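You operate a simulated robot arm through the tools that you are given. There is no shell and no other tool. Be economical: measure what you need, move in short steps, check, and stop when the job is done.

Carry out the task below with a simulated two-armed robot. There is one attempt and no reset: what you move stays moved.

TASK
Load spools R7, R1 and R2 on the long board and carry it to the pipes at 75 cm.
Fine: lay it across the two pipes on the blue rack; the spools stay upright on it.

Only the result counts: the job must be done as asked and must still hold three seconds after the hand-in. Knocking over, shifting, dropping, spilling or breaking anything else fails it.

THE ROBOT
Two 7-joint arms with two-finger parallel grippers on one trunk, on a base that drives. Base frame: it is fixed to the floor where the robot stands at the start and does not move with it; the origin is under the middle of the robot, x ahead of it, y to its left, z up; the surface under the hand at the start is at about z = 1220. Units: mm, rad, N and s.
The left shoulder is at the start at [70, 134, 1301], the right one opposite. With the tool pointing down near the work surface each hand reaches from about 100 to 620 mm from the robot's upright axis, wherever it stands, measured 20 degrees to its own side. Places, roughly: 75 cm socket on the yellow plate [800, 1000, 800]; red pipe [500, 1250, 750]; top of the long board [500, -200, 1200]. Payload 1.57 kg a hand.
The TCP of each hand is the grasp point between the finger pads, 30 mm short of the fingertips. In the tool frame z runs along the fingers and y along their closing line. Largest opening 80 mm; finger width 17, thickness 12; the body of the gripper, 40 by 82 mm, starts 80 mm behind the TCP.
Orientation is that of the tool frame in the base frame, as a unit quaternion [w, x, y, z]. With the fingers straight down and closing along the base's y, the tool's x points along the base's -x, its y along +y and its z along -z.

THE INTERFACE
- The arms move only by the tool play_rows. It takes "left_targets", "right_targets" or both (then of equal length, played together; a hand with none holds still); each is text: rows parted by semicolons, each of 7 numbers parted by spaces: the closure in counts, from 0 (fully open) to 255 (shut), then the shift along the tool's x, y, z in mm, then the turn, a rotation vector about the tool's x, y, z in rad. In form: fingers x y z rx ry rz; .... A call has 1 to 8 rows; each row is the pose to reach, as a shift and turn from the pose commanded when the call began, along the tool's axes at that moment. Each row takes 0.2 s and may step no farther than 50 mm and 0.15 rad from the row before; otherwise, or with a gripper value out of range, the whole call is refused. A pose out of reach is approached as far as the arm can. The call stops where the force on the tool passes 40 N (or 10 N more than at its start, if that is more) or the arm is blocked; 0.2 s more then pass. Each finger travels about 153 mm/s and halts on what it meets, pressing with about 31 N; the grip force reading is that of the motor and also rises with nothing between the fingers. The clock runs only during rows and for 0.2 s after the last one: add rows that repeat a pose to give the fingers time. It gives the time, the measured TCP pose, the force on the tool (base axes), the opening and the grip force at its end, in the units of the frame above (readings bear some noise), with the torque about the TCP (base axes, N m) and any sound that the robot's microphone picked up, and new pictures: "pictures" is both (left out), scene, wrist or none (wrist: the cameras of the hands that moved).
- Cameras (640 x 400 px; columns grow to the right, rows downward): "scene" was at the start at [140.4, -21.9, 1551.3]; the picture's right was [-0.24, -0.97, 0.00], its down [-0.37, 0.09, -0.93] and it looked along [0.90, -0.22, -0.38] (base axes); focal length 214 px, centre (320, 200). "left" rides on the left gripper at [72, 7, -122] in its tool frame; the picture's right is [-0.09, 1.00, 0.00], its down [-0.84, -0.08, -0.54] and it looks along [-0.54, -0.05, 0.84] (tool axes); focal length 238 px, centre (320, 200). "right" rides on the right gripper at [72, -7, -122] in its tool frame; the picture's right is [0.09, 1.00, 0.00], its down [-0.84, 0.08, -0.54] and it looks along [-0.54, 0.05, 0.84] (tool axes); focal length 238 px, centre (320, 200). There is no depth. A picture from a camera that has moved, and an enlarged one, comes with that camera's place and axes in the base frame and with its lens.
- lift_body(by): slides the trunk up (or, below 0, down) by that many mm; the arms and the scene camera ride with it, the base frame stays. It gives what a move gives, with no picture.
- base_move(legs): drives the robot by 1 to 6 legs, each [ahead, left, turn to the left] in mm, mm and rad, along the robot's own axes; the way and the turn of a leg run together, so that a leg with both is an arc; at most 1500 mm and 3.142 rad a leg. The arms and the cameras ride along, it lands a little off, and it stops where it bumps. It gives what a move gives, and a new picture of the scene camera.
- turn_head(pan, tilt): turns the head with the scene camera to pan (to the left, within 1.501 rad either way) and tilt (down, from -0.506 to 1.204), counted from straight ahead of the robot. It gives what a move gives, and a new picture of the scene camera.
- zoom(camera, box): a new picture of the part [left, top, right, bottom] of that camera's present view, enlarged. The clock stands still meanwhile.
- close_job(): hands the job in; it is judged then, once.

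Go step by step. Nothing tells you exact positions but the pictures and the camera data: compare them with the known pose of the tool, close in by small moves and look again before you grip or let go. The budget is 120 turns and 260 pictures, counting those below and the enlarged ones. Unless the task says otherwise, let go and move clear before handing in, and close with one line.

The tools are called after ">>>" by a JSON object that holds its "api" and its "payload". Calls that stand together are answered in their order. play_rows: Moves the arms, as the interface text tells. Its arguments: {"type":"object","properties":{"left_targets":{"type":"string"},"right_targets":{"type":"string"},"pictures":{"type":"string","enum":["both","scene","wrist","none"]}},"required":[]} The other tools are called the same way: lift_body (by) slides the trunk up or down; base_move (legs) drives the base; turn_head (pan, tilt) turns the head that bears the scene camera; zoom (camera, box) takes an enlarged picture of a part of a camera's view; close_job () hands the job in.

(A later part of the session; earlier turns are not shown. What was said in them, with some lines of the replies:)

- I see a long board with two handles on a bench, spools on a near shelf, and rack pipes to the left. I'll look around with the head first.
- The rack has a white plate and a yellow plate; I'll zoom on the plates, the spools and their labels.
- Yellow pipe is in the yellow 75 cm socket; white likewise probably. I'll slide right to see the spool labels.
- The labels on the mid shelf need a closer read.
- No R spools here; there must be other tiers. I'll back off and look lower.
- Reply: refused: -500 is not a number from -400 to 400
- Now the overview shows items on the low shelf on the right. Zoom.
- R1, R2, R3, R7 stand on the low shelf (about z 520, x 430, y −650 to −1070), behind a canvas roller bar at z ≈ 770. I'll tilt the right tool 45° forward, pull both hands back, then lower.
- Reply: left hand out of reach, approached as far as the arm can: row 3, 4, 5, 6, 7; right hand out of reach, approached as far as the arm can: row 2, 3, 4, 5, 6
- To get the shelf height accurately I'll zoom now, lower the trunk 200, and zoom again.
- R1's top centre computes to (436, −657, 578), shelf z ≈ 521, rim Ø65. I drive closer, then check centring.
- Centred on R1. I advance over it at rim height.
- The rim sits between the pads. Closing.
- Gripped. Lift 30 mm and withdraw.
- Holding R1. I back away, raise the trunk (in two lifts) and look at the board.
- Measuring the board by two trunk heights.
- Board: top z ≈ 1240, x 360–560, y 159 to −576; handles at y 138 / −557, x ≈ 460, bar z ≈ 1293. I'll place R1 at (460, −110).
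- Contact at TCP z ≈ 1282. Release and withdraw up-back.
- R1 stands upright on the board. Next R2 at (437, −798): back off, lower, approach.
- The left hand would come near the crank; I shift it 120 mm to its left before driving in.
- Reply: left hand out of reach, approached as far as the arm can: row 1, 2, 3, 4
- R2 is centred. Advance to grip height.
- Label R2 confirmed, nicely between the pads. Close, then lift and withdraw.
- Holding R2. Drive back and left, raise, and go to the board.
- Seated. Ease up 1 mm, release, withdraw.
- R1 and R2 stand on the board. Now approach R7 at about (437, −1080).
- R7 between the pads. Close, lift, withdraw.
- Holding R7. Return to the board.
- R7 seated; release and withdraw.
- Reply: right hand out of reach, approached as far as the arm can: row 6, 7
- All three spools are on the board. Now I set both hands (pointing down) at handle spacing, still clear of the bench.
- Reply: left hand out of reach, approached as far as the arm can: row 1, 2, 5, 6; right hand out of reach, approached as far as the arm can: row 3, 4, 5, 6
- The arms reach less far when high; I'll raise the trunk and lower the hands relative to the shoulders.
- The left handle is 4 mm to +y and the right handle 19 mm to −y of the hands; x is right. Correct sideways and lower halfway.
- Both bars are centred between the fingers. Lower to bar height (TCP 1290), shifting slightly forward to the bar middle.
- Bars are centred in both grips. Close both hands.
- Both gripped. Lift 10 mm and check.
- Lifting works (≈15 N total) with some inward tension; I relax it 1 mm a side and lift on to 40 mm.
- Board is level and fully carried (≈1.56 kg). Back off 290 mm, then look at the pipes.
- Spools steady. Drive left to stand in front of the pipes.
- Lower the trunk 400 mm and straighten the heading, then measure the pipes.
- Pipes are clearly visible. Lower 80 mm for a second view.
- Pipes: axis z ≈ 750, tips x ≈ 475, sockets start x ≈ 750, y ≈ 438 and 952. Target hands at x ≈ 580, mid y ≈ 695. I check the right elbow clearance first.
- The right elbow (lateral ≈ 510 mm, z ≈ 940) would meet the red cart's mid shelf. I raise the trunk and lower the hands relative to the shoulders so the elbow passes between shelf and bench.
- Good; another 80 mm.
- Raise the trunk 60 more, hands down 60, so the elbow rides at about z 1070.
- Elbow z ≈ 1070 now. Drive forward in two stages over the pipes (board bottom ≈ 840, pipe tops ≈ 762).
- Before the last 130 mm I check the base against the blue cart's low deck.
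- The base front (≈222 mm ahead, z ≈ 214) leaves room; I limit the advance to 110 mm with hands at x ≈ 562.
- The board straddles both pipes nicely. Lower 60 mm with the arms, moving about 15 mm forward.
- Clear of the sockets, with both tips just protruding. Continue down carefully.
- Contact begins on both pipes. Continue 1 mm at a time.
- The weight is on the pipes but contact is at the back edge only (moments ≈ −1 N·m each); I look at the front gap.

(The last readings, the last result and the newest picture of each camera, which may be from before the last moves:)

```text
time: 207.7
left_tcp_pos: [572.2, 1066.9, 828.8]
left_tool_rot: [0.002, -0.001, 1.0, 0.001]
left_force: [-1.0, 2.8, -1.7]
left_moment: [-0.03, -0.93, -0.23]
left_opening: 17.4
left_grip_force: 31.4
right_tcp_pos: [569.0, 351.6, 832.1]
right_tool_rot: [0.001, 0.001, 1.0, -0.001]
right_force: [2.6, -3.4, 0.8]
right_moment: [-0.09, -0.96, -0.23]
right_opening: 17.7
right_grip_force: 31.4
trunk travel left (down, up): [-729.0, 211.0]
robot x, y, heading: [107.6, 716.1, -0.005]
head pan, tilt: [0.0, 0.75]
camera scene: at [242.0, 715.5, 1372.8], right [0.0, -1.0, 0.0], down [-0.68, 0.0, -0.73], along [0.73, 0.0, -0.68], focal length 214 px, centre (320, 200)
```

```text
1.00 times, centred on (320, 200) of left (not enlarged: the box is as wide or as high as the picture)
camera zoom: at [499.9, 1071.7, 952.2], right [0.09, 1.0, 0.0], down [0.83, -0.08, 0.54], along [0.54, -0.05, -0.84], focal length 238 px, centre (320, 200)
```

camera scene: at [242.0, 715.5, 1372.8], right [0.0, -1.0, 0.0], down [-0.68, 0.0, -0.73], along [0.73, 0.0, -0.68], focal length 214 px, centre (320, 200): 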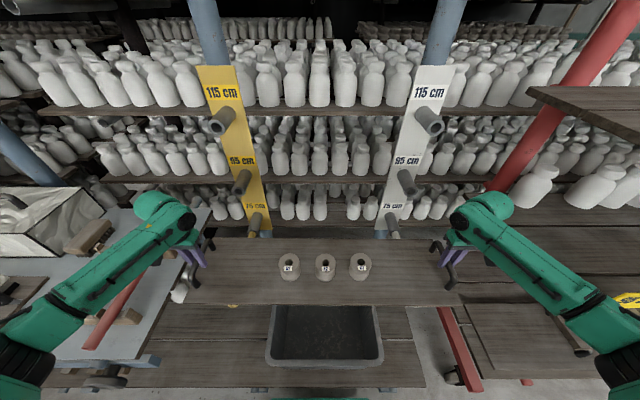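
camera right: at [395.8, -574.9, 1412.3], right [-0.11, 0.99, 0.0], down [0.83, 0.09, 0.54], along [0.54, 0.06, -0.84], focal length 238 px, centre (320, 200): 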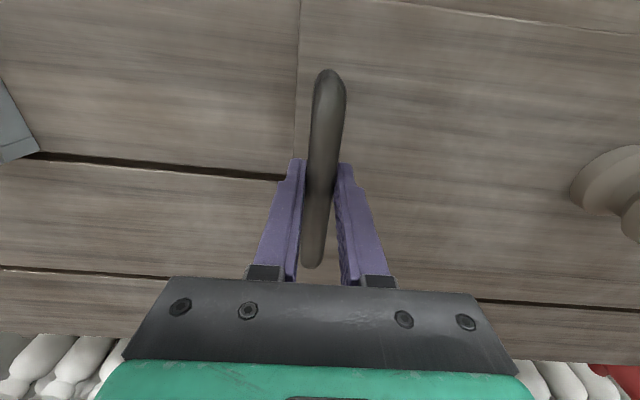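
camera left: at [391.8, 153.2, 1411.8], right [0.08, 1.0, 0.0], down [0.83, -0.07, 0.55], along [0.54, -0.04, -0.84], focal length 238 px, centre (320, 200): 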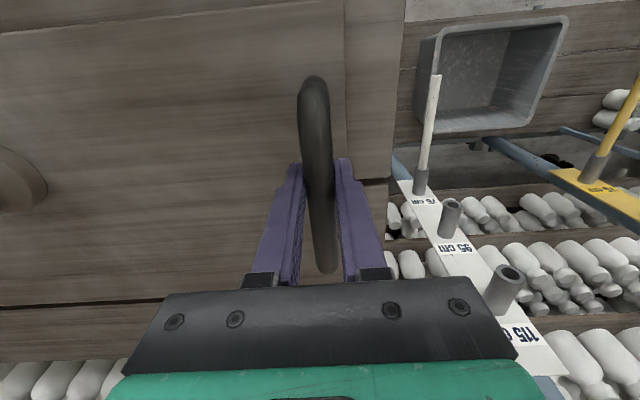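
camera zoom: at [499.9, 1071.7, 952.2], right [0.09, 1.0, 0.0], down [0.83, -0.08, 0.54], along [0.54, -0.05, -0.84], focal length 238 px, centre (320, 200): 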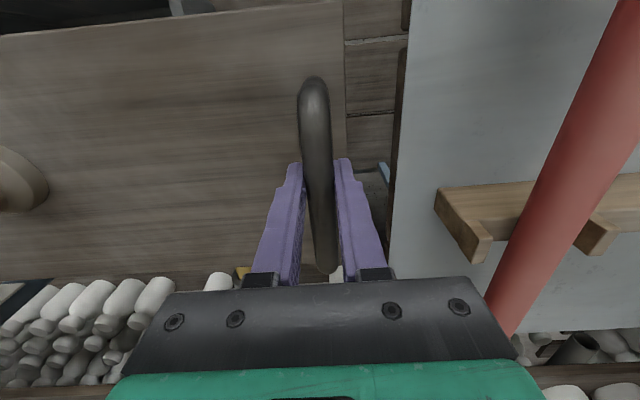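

The gap is small and the board is rotating in the grips as I lower. A few more millimetres until the force rises.

>>> {"api": "play_rows", "payload": {"left_targets": "255 0 0 1 0 0 0; 255 0 0 1 0 0 0", "right_targets": "255 0 0 1 0 0 0; 255 0 0 1 0 0 0", "pictures": "none"}}

>>> {"api": "play_rows", "payload": {"left_targets": "255 0 0 1 0 0 0; 255 0 0 1 0 0 0", "right_targets": "255 0 0 1 0 0 0; 255 0 0 1 0 0 0", "pictures": "none"}}

```text
time: 208.3
left_tcp_pos: [570.7, 1066.5, 829.2]
left_tool_rot: [0.002, 0.001, 1.0, 0.0]
left_force: [-1.0, 3.8, -0.5]
left_moment: [-0.06, -0.93, -0.22]
left_opening: 17.6
left_grip_force: 30.8
right_tcp_pos: [568.1, 350.5, 830.2]
right_tool_rot: [0.002, 0.0, 1.0, -0.001]
right_force: [-0.6, -4.3, 2.2]
right_moment: [-0.01, -0.91, -0.2]
right_opening: 17.4
right_grip_force: 30.8
trunk travel left (down, up): [-729.0, 211.0]
robot x, y, heading: [105.9, 717.5, -0.003]
head pan, tilt: [0.0, 0.75]
```

```text
time: 208.9
left_tcp_pos: [569.5, 1067.8, 828.4]
left_tool_rot: [0.001, 0.001, 1.0, 0.001]
left_force: [-2.3, 3.3, -0.6]
left_moment: [-0.02, -0.83, -0.22]
left_opening: 17.7
left_grip_force: 31.1
right_tcp_pos: [566.6, 351.3, 830.0]
right_tool_rot: [0.001, 0.001, 1.0, -0.001]
right_force: [-1.7, -3.1, 3.1]
right_moment: [-0.02, -0.91, -0.19]
right_opening: 17.5
right_grip_force: 30.0
trunk travel left (down, up): [-729.0, 211.0]
robot x, y, heading: [112.0, 715.5, 0.0]
head pan, tilt: [0.0, 0.75]
```

>>> {"api": "play_rows", "payload": {"left_targets": "255 0 0 1 0 0 0; 255 0 0 2 0 0 0; 255 0 0 2 0 0 0", "right_targets": "255 0 0 1 0 0 0; 255 0 0 2 0 0 0; 255 0 0 2 0 0 0", "pictures": "none"}}

>>> {"api": "play_rows", "payload": {"left_targets": "255 0 0 1 0 0 0; 255 0 0 1.5 0 0 0; 255 0 0 1.5 0 0 0", "right_targets": "255 0 0 1 0 0 0; 255 0 0 1.5 0 0 0; 255 0 0 1.5 0 0 0", "pictures": "scene"}}

>>> {"api": "zoom", "payload": {"camera": "scene", "box": [200, 200, 440, 320]}}

```text
time: 209.7
left_tcp_pos: [571.3, 1067.2, 826.8]
left_tool_rot: [0.003, 0.0, 1.0, 0.0]
left_force: [-1.9, -0.2, 6.8]
left_moment: [-0.01, 0.29, -0.28]
left_opening: 17.5
left_grip_force: 30.8
right_tcp_pos: [567.3, 351.9, 829.9]
right_tool_rot: [0.002, -0.001, 1.0, 0.0]
right_force: [1.6, 1.3, 11.6]
right_moment: [0.03, -0.1, -0.3]
right_opening: 17.6
right_grip_force: 30.8
trunk travel left (down, up): [-729.0, 211.0]
robot x, y, heading: [107.6, 715.9, 0.005]
head pan, tilt: [0.0, 0.75]
```

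```text
time: 210.5
left_tcp_pos: [571.8, 1067.7, 826.6]
left_tool_rot: [0.005, 0.0, 1.0, 0.0]
left_force: [-0.3, 5.7, 17.1]
left_moment: [0.07, 0.01, -0.27]
left_opening: 17.6
left_grip_force: 31.0
right_tcp_pos: [567.5, 352.9, 828.3]
right_tool_rot: [0.004, 0.002, 1.0, -0.002]
right_force: [5.8, -1.4, 15.5]
right_moment: [0.0, -0.37, -0.22]
right_opening: 17.6
right_grip_force: 31.4
trunk travel left (down, up): [-729.0, 211.0]
robot x, y, heading: [109.2, 713.9, 0.004]
head pan, tilt: [0.0, 0.75]
camera scene: at [237.8, 715.9, 1373.5], right [0.0, -1.0, 0.0], down [-0.68, 0.0, -0.73], along [0.73, 0.0, -0.68], focal length 214 px, centre (320, 200)
```

scene: 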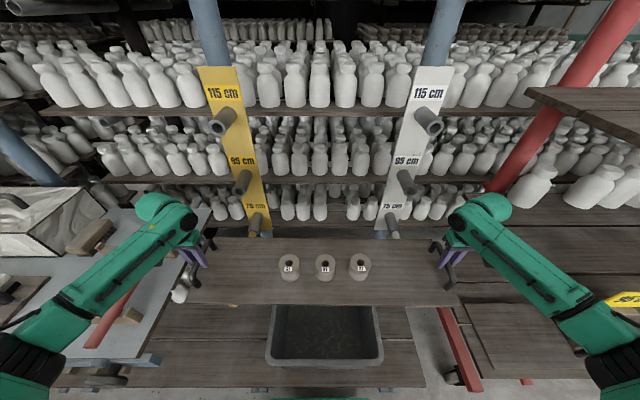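

```text
2.67 times, centred on (320, 260) of scene
camera zoom: at [237.8, 715.9, 1373.5], right [0.0, -1.0, 0.0], down [-0.68, 0.0, -0.73], along [0.73, 0.0, -0.68], focal length 572 px, centre (320, 40)
```

zoom: 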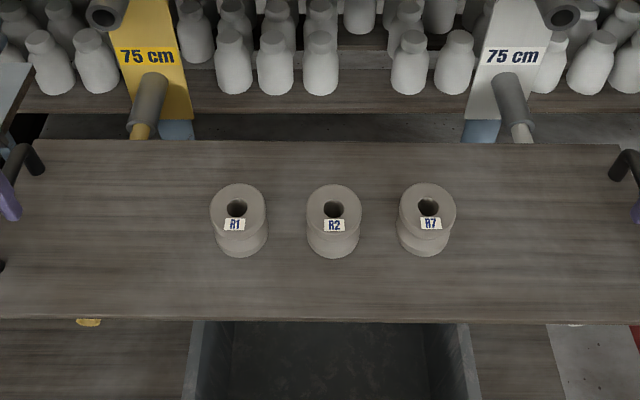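

Flush on both pipes now (moments ≈ 0, upward push). Relax 2 mm, then open both hands.

>>> {"api": "play_rows", "payload": {"left_targets": "255 0 0 -1.5 0 0 0; 255 0 0 -1.5 0 0 0; 255 0 0 -1.5 0 0 0", "right_targets": "255 0 0 -1.5 0 0 0; 255 0 0 -1.5 0 0 0; 255 0 0 -1.5 0 0 0", "pictures": "none"}}

>>> {"api": "play_rows", "payload": {"left_targets": "215 0 0 0 0 0 0; 150 0 0 0 0 0 0; 80 0 0 0 0 0 0; 0 0 0 0 0 0 0; 0 0 0 0 0 0 0", "right_targets": "215 0 0 0 0 0 0; 150 0 0 0 0 0 0; 80 0 0 0 0 0 0; 0 0 0 0 0 0 0; 0 0 0 0 0 0 0", "pictures": "both"}}

```text
time: 211.3
left_tcp_pos: [571.0, 1067.4, 826.0]
left_tool_rot: [0.002, 0.0, 1.0, 0.002]
left_force: [3.3, 8.3, 10.6]
left_moment: [0.09, 0.02, -0.25]
left_opening: 17.6
left_grip_force: 31.0
right_tcp_pos: [567.1, 352.2, 828.2]
right_tool_rot: [0.002, 0.001, 1.0, -0.002]
right_force: [3.0, -8.4, 15.8]
right_moment: [-0.09, -0.26, -0.25]
right_opening: 17.4
right_grip_force: 30.8
trunk travel left (down, up): [-729.0, 211.0]
robot x, y, heading: [110.3, 714.4, -0.006]
head pan, tilt: [0.0, 0.75]
```

```text
time: 212.5
left_tcp_pos: [572.5, 1067.1, 825.4]
left_tool_rot: [0.002, 0.0, 1.0, -0.001]
left_force: [-0.4, 0.3, 0.0]
left_moment: [0.02, 0.0, 0.0]
left_opening: 80.2
left_grip_force: 0.1
right_tcp_pos: [569.4, 352.4, 827.4]
right_tool_rot: [0.0, 0.0, 1.0, 0.0]
right_force: [0.0, -0.1, 0.1]
right_moment: [0.03, 0.0, 0.02]
right_opening: 79.9
right_grip_force: 0.1
trunk travel left (down, up): [-729.0, 211.0]
robot x, y, heading: [113.6, 712.4, -0.002]
head pan, tilt: [0.0, 0.75]
camera scene: at [241.8, 715.2, 1372.8], right [0.0, -1.0, 0.0], down [-0.68, 0.0, -0.73], along [0.73, 0.0, -0.68], focal length 214 px, centre (320, 200)
camera right: at [496.3, 345.2, 947.6], right [-0.09, 1.0, 0.0], down [0.84, 0.08, 0.54], along [0.54, 0.05, -0.84], focal length 238 px, centre (320, 200)
camera left: at [500.9, 1071.7, 948.2], right [0.09, 1.0, 0.0], down [0.83, -0.08, 0.55], along [0.54, -0.05, -0.84], focal length 238 px, centre (320, 200)
```

scene: 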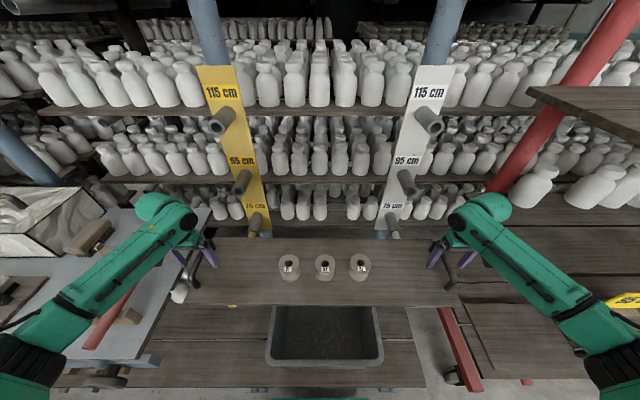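
right: 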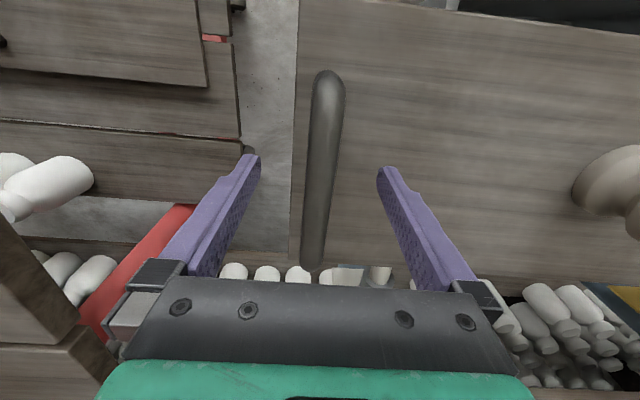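
left: 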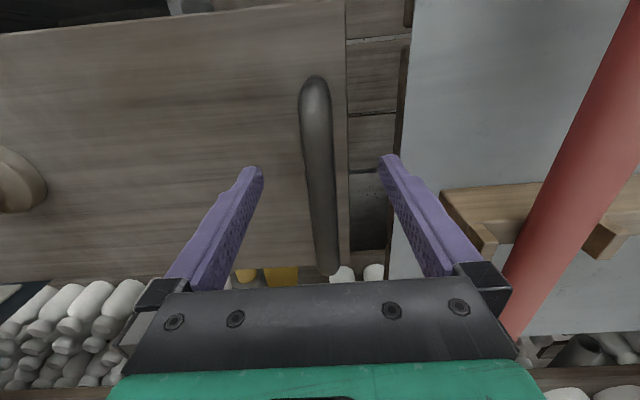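

Released cleanly. Raise both hands straight up.

>>> {"api": "play_rows", "payload": {"left_targets": "0 0 0 -10 0 0 0; 0 0 0 -25 0 0 0; 0 0 0 -40 0 0 0; 0 0 0 -60 0 0 0; 0 0 0 -80 0 0 0; 0 0 0 -100 0 0 0; 0 0 0 -110 0 0 0", "right_targets": "0 0 0 -10 0 0 0; 0 0 0 -25 0 0 0; 0 0 0 -40 0 0 0; 0 0 0 -60 0 0 0; 0 0 0 -80 0 0 0; 0 0 0 -100 0 0 0; 0 0 0 -110 0 0 0", "pictures": "scene"}}

>>> {"api": "base_move", "payload": {"legs": [[-400, 0, 0]]}}

>>> {"api": "zoom", "payload": {"camera": "scene", "box": [160, 100, 480, 300]}}

```text
time: 214.1
left_tcp_pos: [572.9, 1067.7, 936.2]
left_tool_rot: [0.002, 0.002, 1.0, 0.001]
left_force: [-0.2, 0.3, 0.1]
left_moment: [0.02, 0.01, -0.01]
left_opening: 79.9
left_grip_force: 0.1
right_tcp_pos: [568.8, 351.5, 935.7]
right_tool_rot: [0.001, 0.0, 1.0, 0.0]
right_force: [0.2, 0.5, 0.5]
right_moment: [-0.01, -0.02, 0.0]
right_opening: 79.9
right_grip_force: 0.1
trunk travel left (down, up): [-729.0, 211.0]
robot x, y, heading: [105.8, 719.4, -0.001]
head pan, tilt: [0.0, 0.75]
camera scene: at [241.9, 715.3, 1372.8], right [0.0, -1.0, 0.0], down [-0.68, 0.0, -0.73], along [0.73, 0.0, -0.68], focal length 214 px, centre (320, 200)
```

scene: 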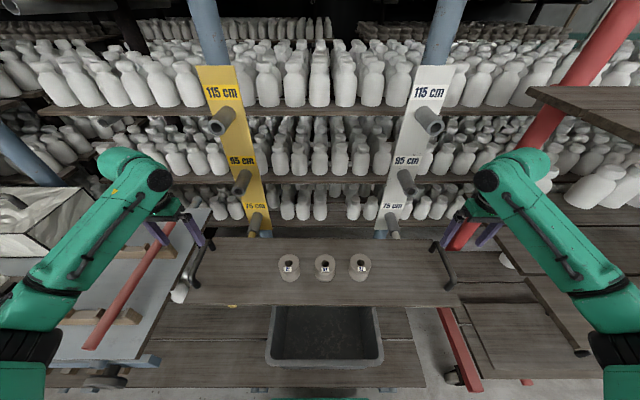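

```text
time: 216.6
left_tcp_pos: [177.8, 1068.0, 935.0]
left_tool_rot: [0.001, -0.001, 1.0, 0.0]
left_force: [-0.5, -0.3, 0.0]
left_moment: [0.02, 0.02, 0.02]
left_opening: 79.6
left_grip_force: 0.2
right_tcp_pos: [174.1, 351.2, 935.7]
right_tool_rot: [0.0, 0.0, 1.0, -0.001]
right_force: [-0.1, 0.2, -0.3]
right_moment: [0.03, 0.01, -0.01]
right_opening: 79.8
right_grip_force: 0.0
trunk travel left (down, up): [-729.0, 211.0]
robot x, y, heading: [-285.9, 714.8, 0.003]
head pan, tilt: [0.0, 0.75]
camera scene: at [-153.0, 715.4, 1372.7], right [0.0, -1.0, 0.0], down [-0.68, 0.0, -0.73], along [0.73, 0.0, -0.68], focal length 214 px, centre (320, 200)
```

scene: 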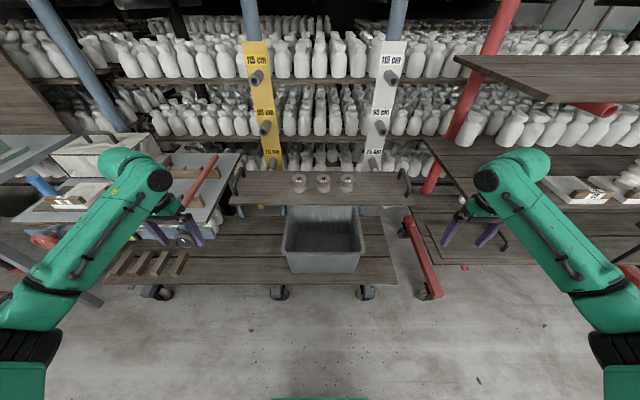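

```text
2.00 times, centred on (320, 200) of scene
camera zoom: at [-153.0, 715.4, 1372.7], right [0.0, -1.0, 0.0], down [-0.68, 0.0, -0.73], along [0.73, 0.0, -0.68], focal length 429 px, centre (320, 200)
```

zoom: 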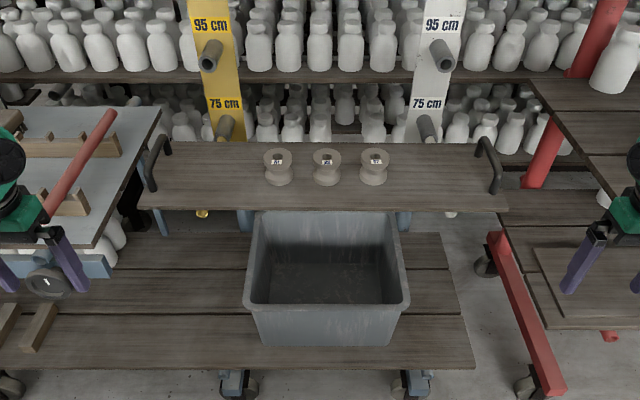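

The board lies level across both 75 cm pipes on the blue rack with R1, R2 and R7 upright, and both hands are clear.

>>> {"api": "close_job", "payload": {}}

```text
The job is handed in.
```

The long board is lying across the two 75 cm pipes on the blue rack, with R1, R2 and R7 standing upright on it. Both hands are open and clear, and the job is handed in.
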